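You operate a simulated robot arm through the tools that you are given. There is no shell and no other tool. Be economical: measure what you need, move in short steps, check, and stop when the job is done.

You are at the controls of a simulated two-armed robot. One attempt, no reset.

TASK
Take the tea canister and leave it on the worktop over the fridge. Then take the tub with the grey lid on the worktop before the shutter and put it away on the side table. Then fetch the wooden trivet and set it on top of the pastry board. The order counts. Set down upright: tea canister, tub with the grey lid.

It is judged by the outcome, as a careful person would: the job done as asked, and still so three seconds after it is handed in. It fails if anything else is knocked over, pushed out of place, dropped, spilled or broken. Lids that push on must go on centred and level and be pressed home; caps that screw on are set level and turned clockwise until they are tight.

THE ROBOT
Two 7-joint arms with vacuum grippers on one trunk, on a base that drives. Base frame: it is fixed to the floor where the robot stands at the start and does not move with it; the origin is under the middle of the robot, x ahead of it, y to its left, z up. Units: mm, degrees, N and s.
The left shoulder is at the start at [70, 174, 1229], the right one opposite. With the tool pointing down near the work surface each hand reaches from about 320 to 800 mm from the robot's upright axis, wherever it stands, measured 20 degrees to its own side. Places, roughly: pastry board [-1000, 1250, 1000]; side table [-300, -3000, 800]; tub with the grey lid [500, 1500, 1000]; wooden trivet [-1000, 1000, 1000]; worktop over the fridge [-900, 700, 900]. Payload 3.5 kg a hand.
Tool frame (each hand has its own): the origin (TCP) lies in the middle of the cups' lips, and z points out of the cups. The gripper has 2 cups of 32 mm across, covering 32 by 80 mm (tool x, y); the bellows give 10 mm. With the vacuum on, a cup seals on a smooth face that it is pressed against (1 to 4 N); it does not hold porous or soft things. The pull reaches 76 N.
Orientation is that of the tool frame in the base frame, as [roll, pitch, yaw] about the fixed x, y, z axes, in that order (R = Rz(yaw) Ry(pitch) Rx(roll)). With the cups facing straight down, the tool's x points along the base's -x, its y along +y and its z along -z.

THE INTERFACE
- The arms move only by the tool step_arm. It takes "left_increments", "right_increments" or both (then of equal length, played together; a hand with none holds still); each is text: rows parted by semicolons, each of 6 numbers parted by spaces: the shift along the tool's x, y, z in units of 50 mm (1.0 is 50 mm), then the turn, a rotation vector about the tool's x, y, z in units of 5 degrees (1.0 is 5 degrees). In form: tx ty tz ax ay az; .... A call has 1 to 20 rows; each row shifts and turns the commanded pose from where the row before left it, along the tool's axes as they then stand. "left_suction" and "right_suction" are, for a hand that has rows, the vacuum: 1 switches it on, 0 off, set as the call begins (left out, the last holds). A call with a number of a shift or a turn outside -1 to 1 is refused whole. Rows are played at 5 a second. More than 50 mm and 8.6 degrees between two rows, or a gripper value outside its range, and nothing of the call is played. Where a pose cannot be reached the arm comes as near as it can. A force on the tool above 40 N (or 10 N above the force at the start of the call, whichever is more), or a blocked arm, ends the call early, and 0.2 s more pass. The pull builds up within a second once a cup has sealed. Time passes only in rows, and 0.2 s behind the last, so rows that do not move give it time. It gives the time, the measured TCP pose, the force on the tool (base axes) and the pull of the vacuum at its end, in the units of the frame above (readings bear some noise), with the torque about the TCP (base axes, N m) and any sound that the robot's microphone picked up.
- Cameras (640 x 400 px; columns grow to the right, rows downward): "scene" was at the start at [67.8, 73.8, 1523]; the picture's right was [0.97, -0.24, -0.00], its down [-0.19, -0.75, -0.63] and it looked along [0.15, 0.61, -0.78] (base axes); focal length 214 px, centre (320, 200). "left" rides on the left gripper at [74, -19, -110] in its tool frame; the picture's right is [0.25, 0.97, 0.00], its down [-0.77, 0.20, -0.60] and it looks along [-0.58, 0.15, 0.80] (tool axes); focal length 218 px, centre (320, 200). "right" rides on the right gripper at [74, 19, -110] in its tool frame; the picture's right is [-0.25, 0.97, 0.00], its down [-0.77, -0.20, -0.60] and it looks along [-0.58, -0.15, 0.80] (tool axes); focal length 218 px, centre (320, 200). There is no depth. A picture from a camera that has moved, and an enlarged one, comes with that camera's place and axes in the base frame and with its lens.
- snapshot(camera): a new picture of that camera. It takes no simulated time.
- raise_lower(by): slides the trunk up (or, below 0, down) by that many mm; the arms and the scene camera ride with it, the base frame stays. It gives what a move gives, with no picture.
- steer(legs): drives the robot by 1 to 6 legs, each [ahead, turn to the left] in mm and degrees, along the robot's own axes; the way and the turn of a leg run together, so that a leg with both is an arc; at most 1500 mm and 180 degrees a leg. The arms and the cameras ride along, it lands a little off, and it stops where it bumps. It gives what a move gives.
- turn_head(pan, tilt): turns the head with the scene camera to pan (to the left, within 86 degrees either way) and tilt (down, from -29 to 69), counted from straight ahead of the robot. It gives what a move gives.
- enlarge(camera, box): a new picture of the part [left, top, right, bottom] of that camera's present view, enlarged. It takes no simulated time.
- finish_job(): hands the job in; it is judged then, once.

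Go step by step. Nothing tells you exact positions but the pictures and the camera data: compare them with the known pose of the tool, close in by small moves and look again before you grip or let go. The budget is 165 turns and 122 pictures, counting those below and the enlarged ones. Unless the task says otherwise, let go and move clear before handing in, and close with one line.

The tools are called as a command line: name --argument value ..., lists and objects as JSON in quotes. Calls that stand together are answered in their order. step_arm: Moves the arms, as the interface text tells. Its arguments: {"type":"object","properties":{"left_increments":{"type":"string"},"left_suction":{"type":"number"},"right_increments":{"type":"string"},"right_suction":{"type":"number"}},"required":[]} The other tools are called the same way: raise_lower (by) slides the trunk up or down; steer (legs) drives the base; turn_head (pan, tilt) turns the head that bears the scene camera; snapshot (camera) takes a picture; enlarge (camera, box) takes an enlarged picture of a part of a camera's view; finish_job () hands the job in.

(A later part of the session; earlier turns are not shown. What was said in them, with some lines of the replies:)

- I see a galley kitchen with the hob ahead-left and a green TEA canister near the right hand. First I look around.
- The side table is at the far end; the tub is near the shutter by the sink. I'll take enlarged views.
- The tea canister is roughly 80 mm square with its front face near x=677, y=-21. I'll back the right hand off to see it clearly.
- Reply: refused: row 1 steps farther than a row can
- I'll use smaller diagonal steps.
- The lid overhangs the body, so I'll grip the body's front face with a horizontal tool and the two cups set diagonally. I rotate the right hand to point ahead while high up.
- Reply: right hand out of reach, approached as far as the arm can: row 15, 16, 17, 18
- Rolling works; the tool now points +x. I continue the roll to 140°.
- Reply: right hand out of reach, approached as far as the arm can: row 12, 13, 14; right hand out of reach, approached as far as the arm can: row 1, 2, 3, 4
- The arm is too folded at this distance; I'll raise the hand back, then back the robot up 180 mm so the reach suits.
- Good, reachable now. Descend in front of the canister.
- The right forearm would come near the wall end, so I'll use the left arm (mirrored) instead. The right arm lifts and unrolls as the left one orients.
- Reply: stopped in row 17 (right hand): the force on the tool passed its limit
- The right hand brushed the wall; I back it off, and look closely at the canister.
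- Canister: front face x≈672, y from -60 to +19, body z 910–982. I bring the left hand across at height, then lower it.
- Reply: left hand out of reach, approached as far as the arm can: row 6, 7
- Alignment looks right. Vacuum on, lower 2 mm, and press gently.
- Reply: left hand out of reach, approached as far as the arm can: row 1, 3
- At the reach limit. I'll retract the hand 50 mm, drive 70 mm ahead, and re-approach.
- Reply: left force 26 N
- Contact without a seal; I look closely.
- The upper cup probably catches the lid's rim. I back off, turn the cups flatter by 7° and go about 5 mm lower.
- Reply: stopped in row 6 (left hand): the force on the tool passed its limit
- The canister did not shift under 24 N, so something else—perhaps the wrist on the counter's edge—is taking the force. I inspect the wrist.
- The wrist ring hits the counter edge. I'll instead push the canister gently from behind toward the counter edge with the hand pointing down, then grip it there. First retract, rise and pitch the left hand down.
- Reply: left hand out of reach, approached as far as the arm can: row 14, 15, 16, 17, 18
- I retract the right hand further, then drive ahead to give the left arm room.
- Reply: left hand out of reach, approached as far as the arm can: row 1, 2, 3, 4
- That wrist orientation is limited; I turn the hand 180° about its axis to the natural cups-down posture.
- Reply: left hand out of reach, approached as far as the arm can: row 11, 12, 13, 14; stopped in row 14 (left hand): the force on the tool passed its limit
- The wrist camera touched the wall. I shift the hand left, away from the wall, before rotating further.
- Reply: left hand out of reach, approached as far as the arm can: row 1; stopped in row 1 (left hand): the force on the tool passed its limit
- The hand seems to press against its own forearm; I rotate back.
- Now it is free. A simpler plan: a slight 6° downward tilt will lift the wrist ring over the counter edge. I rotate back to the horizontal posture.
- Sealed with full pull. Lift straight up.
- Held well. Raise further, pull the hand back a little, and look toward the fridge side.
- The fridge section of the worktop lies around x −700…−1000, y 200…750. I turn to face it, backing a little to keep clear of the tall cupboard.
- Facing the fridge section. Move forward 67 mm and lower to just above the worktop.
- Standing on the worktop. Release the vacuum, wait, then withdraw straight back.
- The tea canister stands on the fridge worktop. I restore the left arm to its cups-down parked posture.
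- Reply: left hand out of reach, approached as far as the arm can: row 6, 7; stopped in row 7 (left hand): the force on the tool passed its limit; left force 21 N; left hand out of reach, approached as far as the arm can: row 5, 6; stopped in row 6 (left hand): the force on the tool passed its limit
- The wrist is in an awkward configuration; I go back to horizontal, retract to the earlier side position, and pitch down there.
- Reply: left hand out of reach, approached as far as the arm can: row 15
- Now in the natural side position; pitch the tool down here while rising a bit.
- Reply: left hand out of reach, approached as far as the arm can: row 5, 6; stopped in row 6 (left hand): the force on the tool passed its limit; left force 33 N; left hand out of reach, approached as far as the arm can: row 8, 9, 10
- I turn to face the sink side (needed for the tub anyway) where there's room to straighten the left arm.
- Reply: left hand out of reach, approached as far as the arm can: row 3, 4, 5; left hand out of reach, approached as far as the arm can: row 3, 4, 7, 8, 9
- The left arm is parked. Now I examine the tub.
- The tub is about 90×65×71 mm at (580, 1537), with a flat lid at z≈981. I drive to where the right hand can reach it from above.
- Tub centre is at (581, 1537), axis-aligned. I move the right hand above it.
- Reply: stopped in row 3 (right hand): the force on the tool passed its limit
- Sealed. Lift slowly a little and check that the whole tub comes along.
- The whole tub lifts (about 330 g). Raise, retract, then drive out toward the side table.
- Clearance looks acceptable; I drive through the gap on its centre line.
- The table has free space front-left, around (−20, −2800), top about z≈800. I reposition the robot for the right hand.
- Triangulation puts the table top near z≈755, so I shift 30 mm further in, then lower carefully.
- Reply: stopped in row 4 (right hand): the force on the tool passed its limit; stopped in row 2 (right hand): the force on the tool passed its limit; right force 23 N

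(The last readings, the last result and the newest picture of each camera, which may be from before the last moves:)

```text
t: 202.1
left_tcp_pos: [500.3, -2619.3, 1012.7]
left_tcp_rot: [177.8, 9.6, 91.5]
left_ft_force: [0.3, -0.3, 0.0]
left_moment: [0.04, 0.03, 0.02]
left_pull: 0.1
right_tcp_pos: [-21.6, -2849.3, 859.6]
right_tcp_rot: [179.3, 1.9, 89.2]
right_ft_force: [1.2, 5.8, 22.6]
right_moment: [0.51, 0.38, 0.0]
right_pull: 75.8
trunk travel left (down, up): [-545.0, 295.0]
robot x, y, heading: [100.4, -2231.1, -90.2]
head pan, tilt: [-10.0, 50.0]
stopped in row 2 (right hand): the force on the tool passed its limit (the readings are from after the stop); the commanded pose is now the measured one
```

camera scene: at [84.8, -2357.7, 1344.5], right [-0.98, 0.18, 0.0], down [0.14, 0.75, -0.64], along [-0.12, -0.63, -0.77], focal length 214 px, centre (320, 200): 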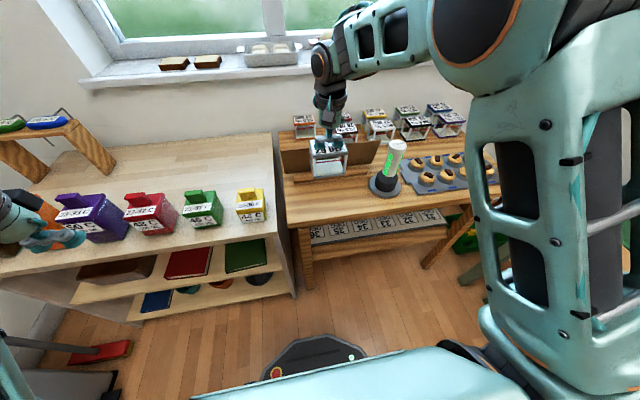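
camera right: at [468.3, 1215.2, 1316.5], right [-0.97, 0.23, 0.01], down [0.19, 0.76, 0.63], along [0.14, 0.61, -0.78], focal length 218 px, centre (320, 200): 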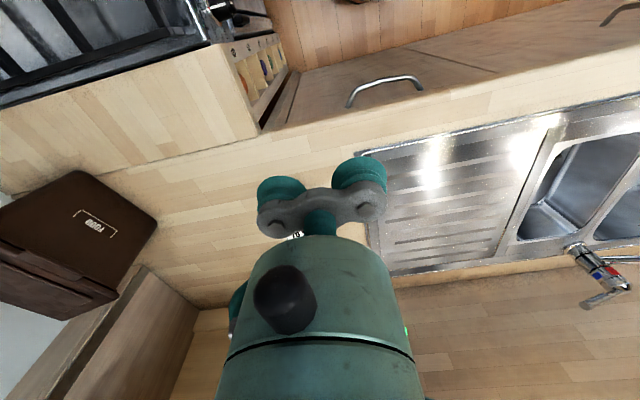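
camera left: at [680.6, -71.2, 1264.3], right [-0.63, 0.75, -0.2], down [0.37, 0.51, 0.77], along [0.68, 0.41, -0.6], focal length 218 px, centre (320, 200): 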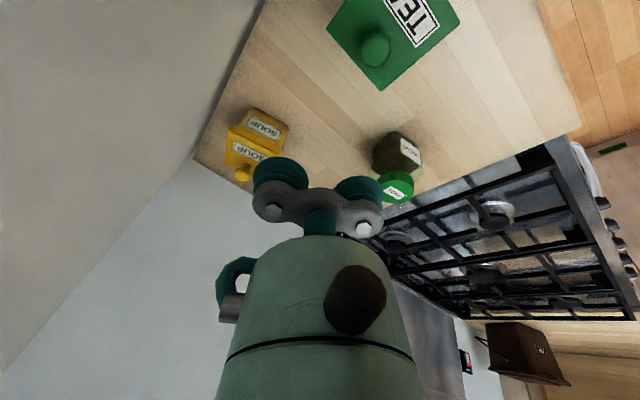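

The tub is on the table. Ease the pressure, check, and release.

step_arm --right_increments "0 0 -0.06 0 0 0;0 0 0 0 0 0"

enlarge --camera "scene" --box '[270, 120, 420, 230]'

```text
t: 202.7
left_tcp_pos: [502.3, -2620.6, 1012.8]
left_tcp_rot: [177.8, 9.5, 91.5]
left_ft_force: [0.4, -0.2, 0.3]
left_moment: [0.02, -0.01, 0.0]
left_pull: 0.1
right_tcp_pos: [-20.2, -2848.7, 859.6]
right_tcp_rot: [179.5, 1.7, 89.2]
right_ft_force: [2.8, 1.2, 3.0]
right_moment: [0.16, 0.14, -0.04]
right_pull: 75.2
trunk travel left (down, up): [-545.0, 295.0]
robot x, y, heading: [102.2, -2229.1, -90.2]
head pan, tilt: [-10.0, 50.0]
```

```text
3.64 times, centred on (345, 175) of scene
camera zoom: at [85.5, -2356.9, 1344.3], right [-0.98, 0.18, 0.0], down [0.14, 0.75, -0.64], along [-0.12, -0.63, -0.77], focal length 780 px, centre (229, 291)
```

zoom: 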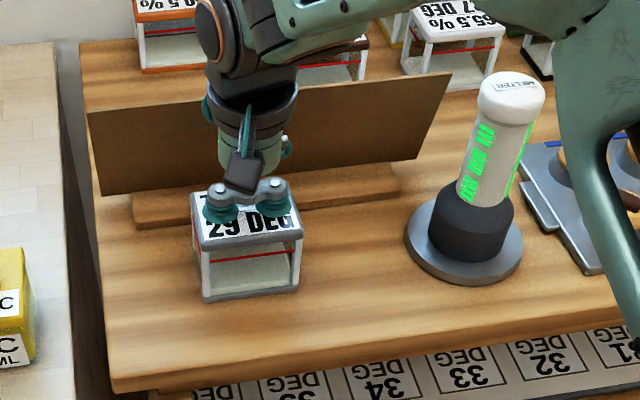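

step_arm --right_increments "0 0 0 0 0 0;0 0 0 0 0 0;0 0 0 0 0 0;0 0 0 0 0 0;0 0 0 0 0 0" --right_suction 0

step_arm --right_increments "0 0 -0.1 0 0 0;0 0 -0.3 0 0 0;0 0 -0.8 0 0 0;0 0 -0.8 0 0 0;0 0 -0.8 0 0 0;0 0 -0.8 0 0 0"

enlarge --camera "scene" --box '[270, 120, 420, 230]'

```text
t: 203.9
left_tcp_pos: [500.8, -2622.3, 1013.6]
left_tcp_rot: [177.8, 9.4, 91.4]
left_ft_force: [1.0, -0.4, 0.3]
left_moment: [-0.04, 0.0, -0.05]
left_pull: 0.0
right_tcp_pos: [-20.4, -2851.0, 860.0]
right_tcp_rot: [179.4, 1.6, 89.2]
right_ft_force: [-0.8, 0.0, 1.0]
right_moment: [0.03, -0.01, 0.03]
right_pull: 0.1
trunk travel left (down, up): [-545.0, 295.0]
robot x, y, heading: [95.9, -2232.9, -90.3]
head pan, tilt: [-10.0, 50.0]
```

```text
t: 205.3
left_tcp_pos: [500.8, -2620.4, 1013.1]
left_tcp_rot: [177.8, 9.4, 91.5]
left_ft_force: [0.0, -0.6, 0.2]
left_moment: [-0.02, 0.03, 0.01]
left_pull: 0.0
right_tcp_pos: [-21.4, -2844.5, 1039.7]
right_tcp_rot: [179.4, 1.7, 89.2]
right_ft_force: [0.0, -0.2, 0.2]
right_moment: [-0.02, 0.0, -0.01]
right_pull: 0.1
trunk travel left (down, up): [-545.0, 295.0]
robot x, y, heading: [101.2, -2230.1, -90.2]
head pan, tilt: [-10.0, 50.0]
```

```text
3.64 times, centred on (345, 175) of scene
camera zoom: at [84.8, -2356.6, 1344.5], right [-0.98, 0.18, 0.0], down [0.14, 0.75, -0.64], along [-0.12, -0.63, -0.77], focal length 780 px, centre (229, 291)
```

zoom: 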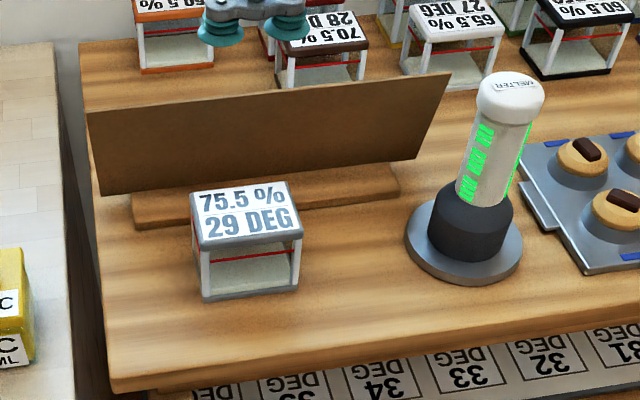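

The tub stands safely. I raise the trunk, retract the right hand, and drive back toward the kitchen.

raise_lower --by 180

step_arm --right_increments "0.8 -0.5 0 0 0 0;0.8 -0.5 0 0 0 0;0.8 -0.5 0 0 0 0;0.8 -0.5 0 0 0 0;0.8 -0.5 0 0 0 0;0.4 -0.5 0 0 0 0"

steer --legs '[[-400, 0], [0, 94], [0, 94], [1480, 0], [0, -7.5]]'

turn_head --pan 0 --tilt 35

snapshot --camera "scene"

```text
t: 207.3
left_tcp_pos: [500.2, -2623.0, 1192.9]
left_tcp_rot: [177.8, 9.4, 91.4]
left_ft_force: [-0.1, 0.6, 0.7]
left_moment: [0.0, 0.0, -0.04]
left_pull: 0.1
right_tcp_pos: [-22.1, -2845.7, 1219.5]
right_tcp_rot: [179.4, 1.7, 89.2]
right_ft_force: [0.3, 0.0, -0.1]
right_moment: [0.01, -0.03, -0.02]
right_pull: 0.0
trunk travel left (down, up): [-725.0, 115.0]
robot x, y, heading: [103.5, -2232.8, -90.5]
head pan, tilt: [-10.0, 50.0]
```

```text
t: 208.7
left_tcp_pos: [499.0, -2620.3, 1192.5]
left_tcp_rot: [177.7, 9.4, 91.5]
left_ft_force: [0.3, -0.2, -0.8]
left_moment: [0.01, -0.03, 0.0]
left_pull: 0.0
right_tcp_pos: [-169.6, -2622.8, 1209.4]
right_tcp_rot: [179.5, 1.7, 89.3]
right_ft_force: [-0.1, -0.2, 0.2]
right_moment: [0.0, -0.02, -0.03]
right_pull: 0.1
trunk travel left (down, up): [-725.0, 115.0]
robot x, y, heading: [102.0, -2230.7, -90.4]
head pan, tilt: [-10.0, 50.0]
```

```text
t: 226.6
left_tcp_pos: [-462.9, 16.4, 1191.2]
left_tcp_rot: [178.0, 9.4, -88.5]
left_ft_force: [0.1, -0.2, -0.1]
left_moment: [0.01, -0.01, -0.02]
left_pull: 0.1
right_tcp_pos: [206.7, 17.1, 1209.1]
right_tcp_rot: [179.5, 1.7, -90.9]
right_ft_force: [-0.9, 0.1, -0.4]
right_moment: [-0.02, -0.01, 0.03]
right_pull: 0.1
trunk travel left (down, up): [-725.0, 115.0]
robot x, y, heading: [-62.3, -375.2, 89.5]
head pan, tilt: [-10.0, 50.0]
```

```text
t: 227.3
left_tcp_pos: [-461.7, 15.8, 1193.2]
left_tcp_rot: [177.8, 9.4, -88.6]
left_ft_force: [-0.1, 0.5, 0.6]
left_moment: [-0.04, 0.01, 0.0]
left_pull: 0.1
right_tcp_pos: [207.9, 17.4, 1209.7]
right_tcp_rot: [179.3, 1.7, -90.8]
right_ft_force: [0.7, -1.2, 0.4]
right_moment: [0.01, -0.01, 0.0]
right_pull: 0.0
trunk travel left (down, up): [-725.0, 115.0]
robot x, y, heading: [-60.9, -377.3, 89.5]
head pan, tilt: [0.0, 35.0]
```

```text
39 pictures are left
camera scene: at [-60.3, -236.1, 1546.1], right [1.0, -0.01, 0.0], down [-0.01, -0.57, -0.82], along [0.01, 0.82, -0.57], focal length 214 px, centre (320, 200)
```

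scene: 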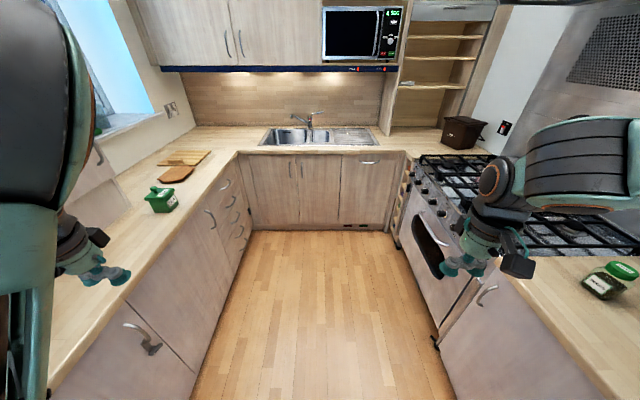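

steer --legs '[[0, 2], [1275, 0], [0, 88.5], [190, 0]]'

turn_head --pan -15 --tilt 50

snapshot --camera "scene"

```text
t: 239.0
left_tcp_pos: [-678.2, 503.3, 1193.5]
left_tcp_rot: [177.8, 9.5, 2.0]
left_ft_force: [0.2, -0.7, 0.0]
left_moment: [-0.02, 0.03, -0.03]
left_pull: 0.0
right_tcp_pos: [-686.5, 1172.8, 1210.8]
right_tcp_rot: [179.4, 1.8, -0.4]
right_ft_force: [0.8, 0.1, -1.1]
right_moment: [0.0, 0.0, 0.02]
right_pull: 0.0
trunk travel left (down, up): [-725.0, 115.0]
robot x, y, heading: [-293.6, 904.9, -180.0]
head pan, tilt: [0.0, 35.0]
```

```text
t: 239.8
left_tcp_pos: [-681.7, 504.4, 1192.2]
left_tcp_rot: [177.7, 9.3, 2.1]
left_ft_force: [-0.1, 0.0, 0.1]
left_moment: [0.01, -0.02, -0.02]
left_pull: 0.0
right_tcp_pos: [-688.7, 1173.3, 1209.4]
right_tcp_rot: [179.4, 1.7, -0.4]
right_ft_force: [0.3, -0.6, 0.1]
right_moment: [-0.01, 0.0, -0.01]
right_pull: 0.0
trunk travel left (down, up): [-725.0, 115.0]
robot x, y, heading: [-293.5, 907.3, -180.0]
head pan, tilt: [-15.0, 50.0]
```

```text
38 pictures are left
camera scene: at [-420.7, 927.1, 1524.4], right [0.26, 0.97, 0.0], down [0.74, -0.2, -0.64], along [-0.62, 0.17, -0.77], focal length 214 px, centre (320, 200)
```

scene: 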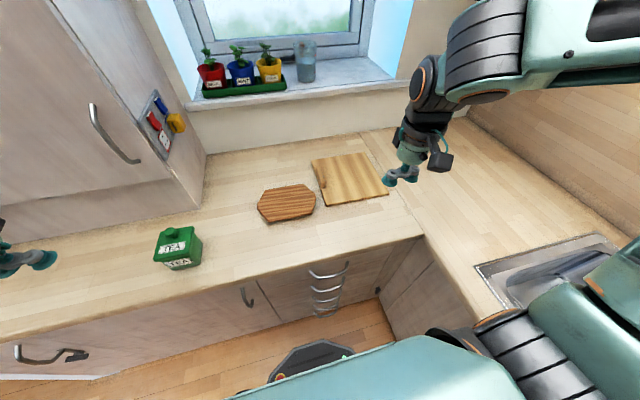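

enlarge --camera "scene" --box '[245, 135, 405, 235]'

```text
4.00 times, centred on (325, 185) of scene
camera zoom: at [-420.7, 927.1, 1524.4], right [0.26, 0.97, 0.0], down [0.74, -0.2, -0.64], along [-0.62, 0.17, -0.77], focal length 858 px, centre (300, 260)
```

zoom: 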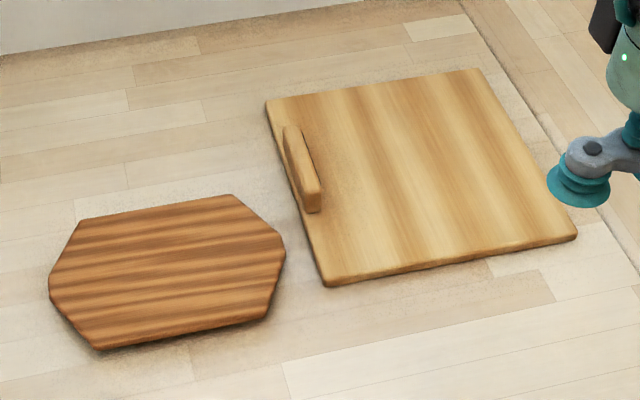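

Trivet centre ≈ (−929, 941); pastry board ≈ (−990, 1200) with a raised strip on its left side. I move the right hand above the trivet.

step_arm --right_increments "-0.689 0.663 0 0 0 0;-0.689 0.663 0 0 0 0;-0.689 0.663 0 0 0 0;-0.689 0.663 0 0 0 0;-0.689 0.663 0 0 0 0;-0.689 0.663 0 0 0 0;-0.689 0.663 0 0 0.34 0;0 0 0.9 0 0 0;0 0 0.9 0 0 0;0 0 0.9 0 0 0;0 0 0 0 0 0"

snapshot --camera "scene"

snapshot --camera "right"

```text
t: 242.2
left_tcp_pos: [-680.3, 504.2, 1192.4]
left_tcp_rot: [177.8, 9.6, 2.0]
left_ft_force: [0.2, -0.1, -0.4]
left_moment: [-0.03, -0.05, 0.0]
left_pull: 0.0
right_tcp_pos: [-930.3, 938.8, 1083.9]
right_tcp_rot: [179.4, -0.1, -0.3]
right_ft_force: [-0.1, 0.1, 0.2]
right_moment: [-0.03, 0.01, -0.02]
right_pull: 0.1
trunk travel left (down, up): [-725.0, 115.0]
robot x, y, heading: [-293.9, 910.6, -179.7]
head pan, tilt: [-15.0, 50.0]
```

```text
36 pictures are left
camera scene: at [-418.4, 927.7, 1524.5], right [0.26, 0.97, 0.0], down [0.74, -0.2, -0.64], along [-0.62, 0.17, -0.77], focal length 214 px, centre (320, 200)
```

scene: 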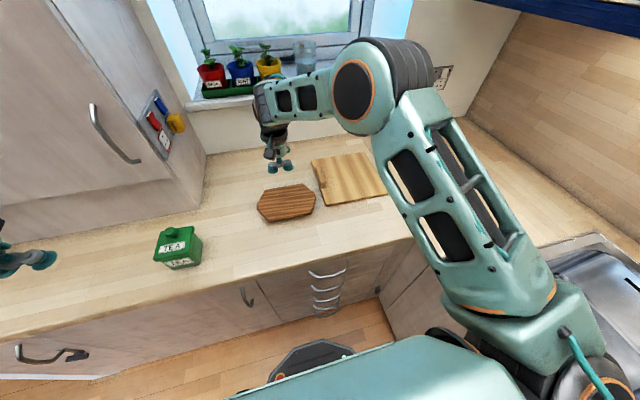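

```text
35 pictures are left
camera right: at [-855.8, 921.1, 1194.1], right [-0.26, -0.97, 0.01], down [-0.77, 0.21, 0.6], along [-0.58, 0.15, -0.8], focal length 218 px, centre (320, 200)
```

right: 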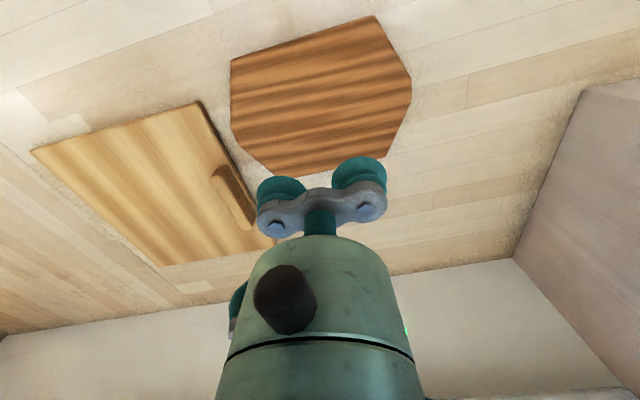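

step_arm --right_increments "0 0 0.9 0 0 0;0 0 0.9 0 0 0;0 0 0.7 0 0 0;0 0 0 0 0 0"

enlarge --camera "scene" --box '[245, 135, 405, 235]'

```text
t: 243.2
left_tcp_pos: [-682.0, 503.2, 1192.1]
left_tcp_rot: [177.9, 9.4, 2.0]
left_ft_force: [0.8, 0.3, 0.2]
left_moment: [0.04, 0.02, 0.0]
left_pull: 0.0
right_tcp_pos: [-928.7, 939.0, 959.5]
right_tcp_rot: [179.4, -0.1, -0.4]
right_ft_force: [-0.2, -0.2, 0.4]
right_moment: [0.02, 0.01, 0.01]
right_pull: 0.1
trunk travel left (down, up): [-725.0, 115.0]
robot x, y, heading: [-294.9, 906.0, -179.9]
head pan, tilt: [-15.0, 50.0]
```

```text
4.00 times, centred on (325, 185) of scene
camera zoom: at [-419.3, 926.9, 1524.5], right [0.26, 0.97, 0.0], down [0.74, -0.2, -0.64], along [-0.62, 0.17, -0.77], focal length 858 px, centre (300, 260)
```

zoom: 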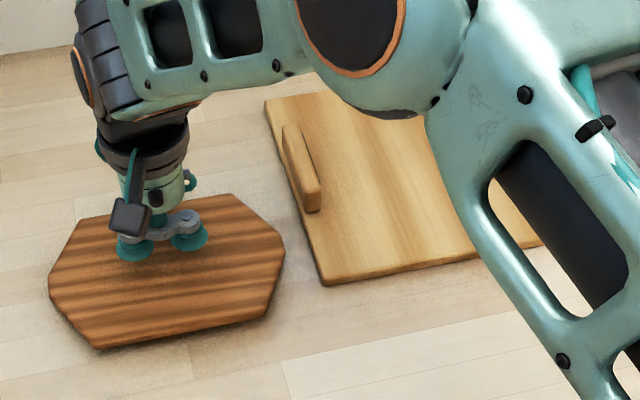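

step_arm --right_increments "0 0 0.3 0 0 0;0 0 0.1 0 0 0;0 0 0.1 0 0 0;0 0 0.08 0 0 0;0 0 0.08 0 0 0;0 0 0.08 0 0 0;0 0 0.08 0 0 0;0 0 0 0 0 0;0 0 0 0 0 0" --right_suction 1

```text
t: 244.5
left_tcp_pos: [-677.1, 502.9, 1194.0]
left_tcp_rot: [177.8, 9.7, 1.9]
left_ft_force: [-0.4, -0.9, 0.1]
left_moment: [-0.01, 0.0, 0.02]
left_pull: 0.0
right_tcp_pos: [-931.1, 937.3, 933.7]
right_tcp_rot: [179.2, 0.9, -0.3]
right_ft_force: [9.5, -0.7, 23.0]
right_moment: [0.53, -0.43, -0.19]
right_pull: 75.3
trunk travel left (down, up): [-725.0, 115.0]
robot x, y, heading: [-290.9, 911.5, -180.0]
head pan, tilt: [-15.0, 50.0]
stopped in row 6 (right hand): the force on the tool passed its limit (the readings are from after the stop); the commanded pose is now the measured one
```

Sealed on the trivet. Lift and carry it across to the board, keeping it above the raised strip.

step_arm --right_increments "0 0 -0.2 0 0 0;0 0 -0.6 0 0 0;0 0 -0.8 0 -0.1 0;0 0 -0.6 0 0 0;-0.233 -0.92 0 0 0 0;-0.233 -0.92 0 0 0 0;-0.233 -0.92 0 0 0 0;-0.233 -0.92 0 0 0 0;-0.233 -0.92 0 0 0 0;-0.233 -0.92 0 0 0 0;0 0 0 0 0 0"

snapshot --camera "scene"

snapshot --camera "right"

```text
t: 246.9
left_tcp_pos: [-681.1, 503.2, 1192.5]
left_tcp_rot: [177.8, 9.6, 2.0]
left_ft_force: [-0.2, -0.4, -0.9]
left_moment: [0.03, 0.02, -0.03]
left_pull: 0.0
right_tcp_pos: [-1000.4, 1217.9, 1037.3]
right_tcp_rot: [179.3, 1.1, -0.3]
right_ft_force: [-0.6, 0.4, -0.8]
right_moment: [0.02, 0.0, -0.03]
right_pull: 75.1
trunk travel left (down, up): [-725.0, 115.0]
robot x, y, heading: [-293.1, 911.5, -179.9]
head pan, tilt: [-15.0, 50.0]
```

```text
33 pictures are left
camera scene: at [-418.9, 925.9, 1524.5], right [0.26, 0.97, 0.0], down [0.74, -0.2, -0.64], along [-0.62, 0.17, -0.77], focal length 214 px, centre (320, 200)
```

scene: 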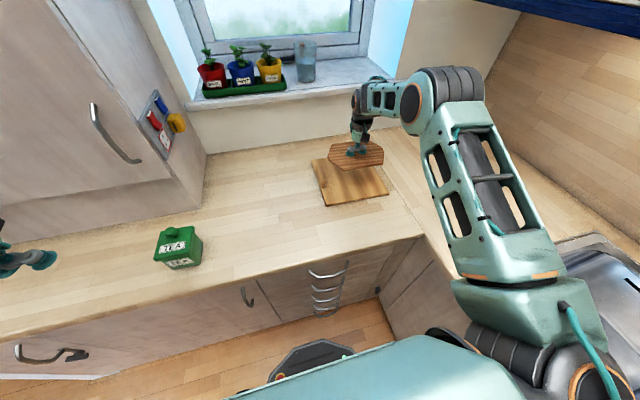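

```text
32 pictures are left
camera right: at [-924.7, 1200.8, 1145.7], right [-0.26, -0.97, 0.02], down [-0.76, 0.21, 0.62], along [-0.6, 0.15, -0.79], focal length 218 px, centre (320, 200)
```

right: 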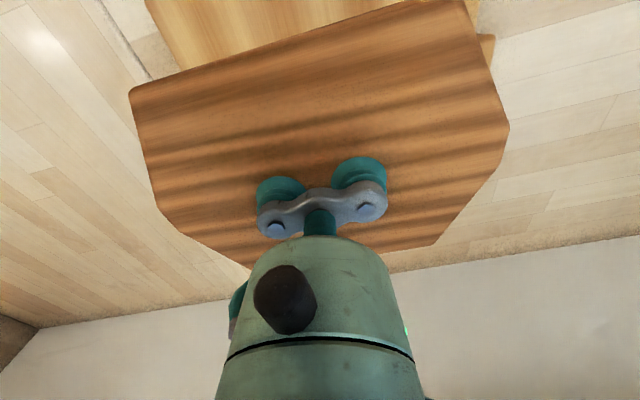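

enlarge --camera "scene" --box '[295, 115, 415, 215]'

```text
4.00 times, centred on (355, 165) of scene
camera zoom: at [-418.9, 925.9, 1524.5], right [0.26, 0.97, 0.0], down [0.74, -0.2, -0.64], along [-0.62, 0.17, -0.77], focal length 858 px, centre (180, 340)
```

zoom: 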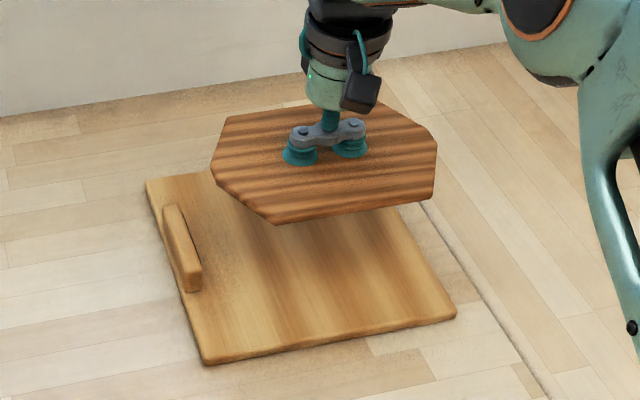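

Trivet spans y 1112–1307 and x −1074…−917, inside the free board area. Lower it.

step_arm --right_increments "0 0 0.7 0 0 0;0 0 0.5 0 0 0;0 0 0 0 0 0"

enlarge --camera "scene" --box '[295, 115, 415, 215]'

```text
t: 247.7
left_tcp_pos: [-679.2, 503.0, 1193.7]
left_tcp_rot: [177.9, 9.5, 2.0]
left_ft_force: [-0.3, 0.9, 0.1]
left_moment: [0.01, 0.02, 0.01]
left_pull: 0.1
right_tcp_pos: [-1001.2, 1218.0, 978.1]
right_tcp_rot: [179.3, 1.0, -0.3]
right_ft_force: [0.4, -0.2, -0.5]
right_moment: [0.07, -0.03, -0.02]
right_pull: 75.3
trunk travel left (down, up): [-725.0, 115.0]
robot x, y, heading: [-292.7, 908.1, -179.8]
head pan, tilt: [-15.0, 50.0]
```

```text
4.00 times, centred on (355, 165) of scene
camera zoom: at [-418.4, 926.5, 1524.6], right [0.26, 0.97, 0.0], down [0.74, -0.2, -0.64], along [-0.62, 0.17, -0.77], focal length 858 px, centre (180, 340)
```

zoom: 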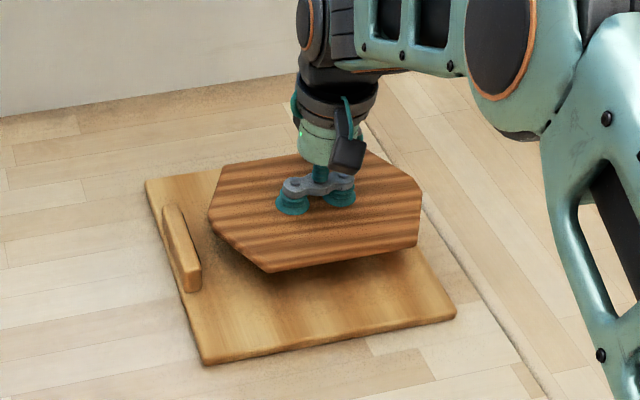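

step_arm --right_increments "0 -0.1 0.2 0 0 0;0 0 0.1 0 0 0;0 0 0.08 0 0 0;0 0 0.08 0 0 0;0 0 0.08 0 0 0;0 0 0.08 0 0 0;0 0 0.06 0 0 0;0 0 0.06 0 0 0;0 0 0.06 0 0 0;0 0 0 0 0 0"

```text
t: 249.7
left_tcp_pos: [-677.8, 502.8, 1193.1]
left_tcp_rot: [177.8, 9.7, 2.0]
left_ft_force: [0.3, -0.3, -0.2]
left_moment: [-0.01, 0.02, -0.01]
left_pull: 0.0
right_tcp_pos: [-1002.5, 1223.0, 946.7]
right_tcp_rot: [179.5, 1.8, -0.5]
right_ft_force: [6.6, -0.2, 15.6]
right_moment: [-0.31, -0.51, 0.23]
right_pull: 75.1
trunk travel left (down, up): [-725.0, 115.0]
robot x, y, heading: [-293.8, 906.4, -180.1]
head pan, tilt: [-15.0, 50.0]
stopped in row 9 (right hand): the force on the tool passed its limit (the readings are from after the stop); the commanded pose is now the measured one
```

step_arm --right_increments "0 0 -0.04 0 0 0;0 0 0 0 0 0"

enlarge --camera "scene" --box '[295, 115, 415, 215]'

```text
t: 250.3
left_tcp_pos: [-679.7, 503.0, 1192.2]
left_tcp_rot: [177.9, 9.5, 2.0]
left_ft_force: [-0.2, 0.5, -0.7]
left_moment: [0.04, 0.0, 0.02]
left_pull: 0.0
right_tcp_pos: [-1003.9, 1222.6, 946.2]
right_tcp_rot: [179.4, 1.6, -0.3]
right_ft_force: [3.8, -0.9, 6.0]
right_moment: [-0.09, -0.35, -0.01]
right_pull: 75.5
trunk travel left (down, up): [-725.0, 115.0]
robot x, y, heading: [-295.2, 905.9, -179.9]
head pan, tilt: [-15.0, 50.0]
```

```text
4.00 times, centred on (355, 165) of scene
camera zoom: at [-417.4, 926.1, 1524.5], right [0.26, 0.97, 0.0], down [0.74, -0.2, -0.64], along [-0.62, 0.17, -0.77], focal length 858 px, centre (180, 340)
```

zoom: 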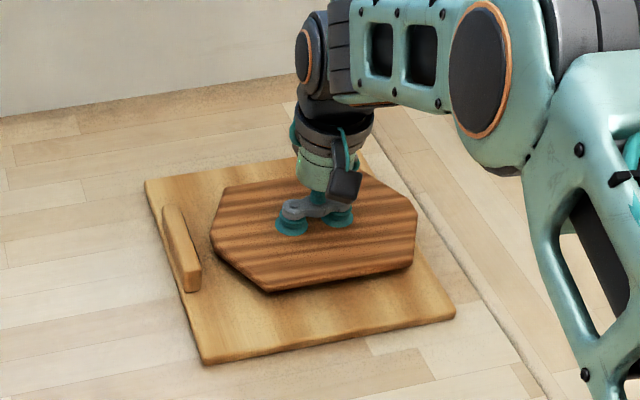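

The trivet lies flat on the board, clear of the strip. Release and rise.

step_arm --right_increments "0 0 0 0 0 0;0 0 0 0 0 0;0 0 0 0 0 0;0 0 0 0 0 0;0 0 0 0 0 0" --right_suction 0

step_arm --right_increments "0 0 -0.1 0 0 0;0 0 -0.3 0 0 0;0 0 -0.8 0 0 0;0 0 -0.8 0 0 0;0 0 -0.8 0 0 0;0 0 -0.8 0 0 0;0.8 0 -0.3 0 0 0;0.8 0 0 0 0 0;0.8 0 0 0 0 0;0.8 0 0 0 0 0"

snapshot --camera "scene"

enlarge --camera "scene" --box '[130, 115, 430, 285]'

```text
t: 251.5
left_tcp_pos: [-680.6, 503.4, 1192.7]
left_tcp_rot: [177.9, 9.5, 2.0]
left_ft_force: [0.4, 0.3, -0.1]
left_moment: [0.01, 0.01, -0.03]
left_pull: 0.1
right_tcp_pos: [-1004.7, 1222.3, 945.2]
right_tcp_rot: [179.3, 1.6, -0.5]
right_ft_force: [0.2, -1.0, 2.2]
right_moment: [-0.02, -0.03, -0.03]
right_pull: 0.1
trunk travel left (down, up): [-725.0, 115.0]
robot x, y, heading: [-294.5, 905.5, -180.2]
head pan, tilt: [-15.0, 50.0]
```

```text
t: 253.7
left_tcp_pos: [-678.5, 503.8, 1192.8]
left_tcp_rot: [177.8, 9.7, 2.0]
left_ft_force: [-0.9, -0.3, 0.2]
left_moment: [0.03, 0.05, 0.0]
left_pull: 0.1
right_tcp_pos: [-836.1, 1224.1, 1137.6]
right_tcp_rot: [179.4, 1.7, -0.4]
right_ft_force: [0.5, 0.2, 0.5]
right_moment: [0.02, 0.02, 0.0]
right_pull: 0.0
trunk travel left (down, up): [-725.0, 115.0]
robot x, y, heading: [-299.3, 908.3, -180.0]
head pan, tilt: [-15.0, 50.0]
```

```text
28 pictures are left
camera scene: at [-416.4, 926.9, 1524.7], right [0.26, 0.97, 0.0], down [0.74, -0.2, -0.64], along [-0.62, 0.17, -0.76], focal length 214 px, centre (320, 200)
```

scene: 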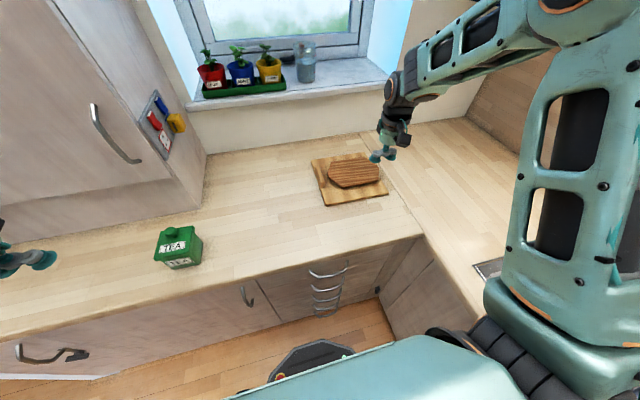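

```text
2.13 times, centred on (280, 200) of scene
camera zoom: at [-416.4, 926.9, 1524.7], right [0.26, 0.97, 0.0], down [0.74, -0.2, -0.64], along [-0.62, 0.17, -0.76], focal length 458 px, centre (405, 200)
```

zoom: 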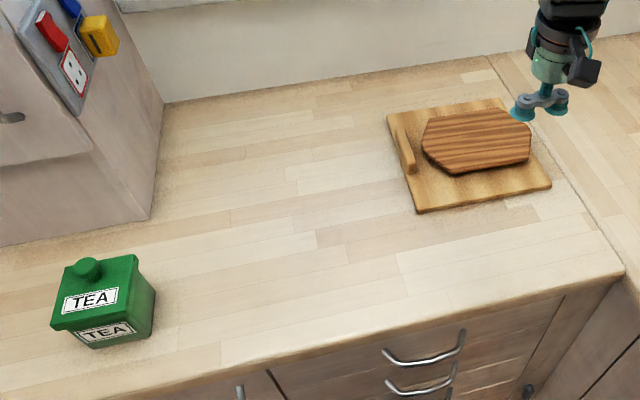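

The tea canister, tub and trivet are all where they should be, and both hands are clear. I hand the job in.

finish_job

```text
The job is handed in.
```

The job is handed in. The tea canister is upright on the worktop over the fridge, the grey-lid tub is upright on the side table, and the wooden trivet lies flat on the pastry board, done in that order.
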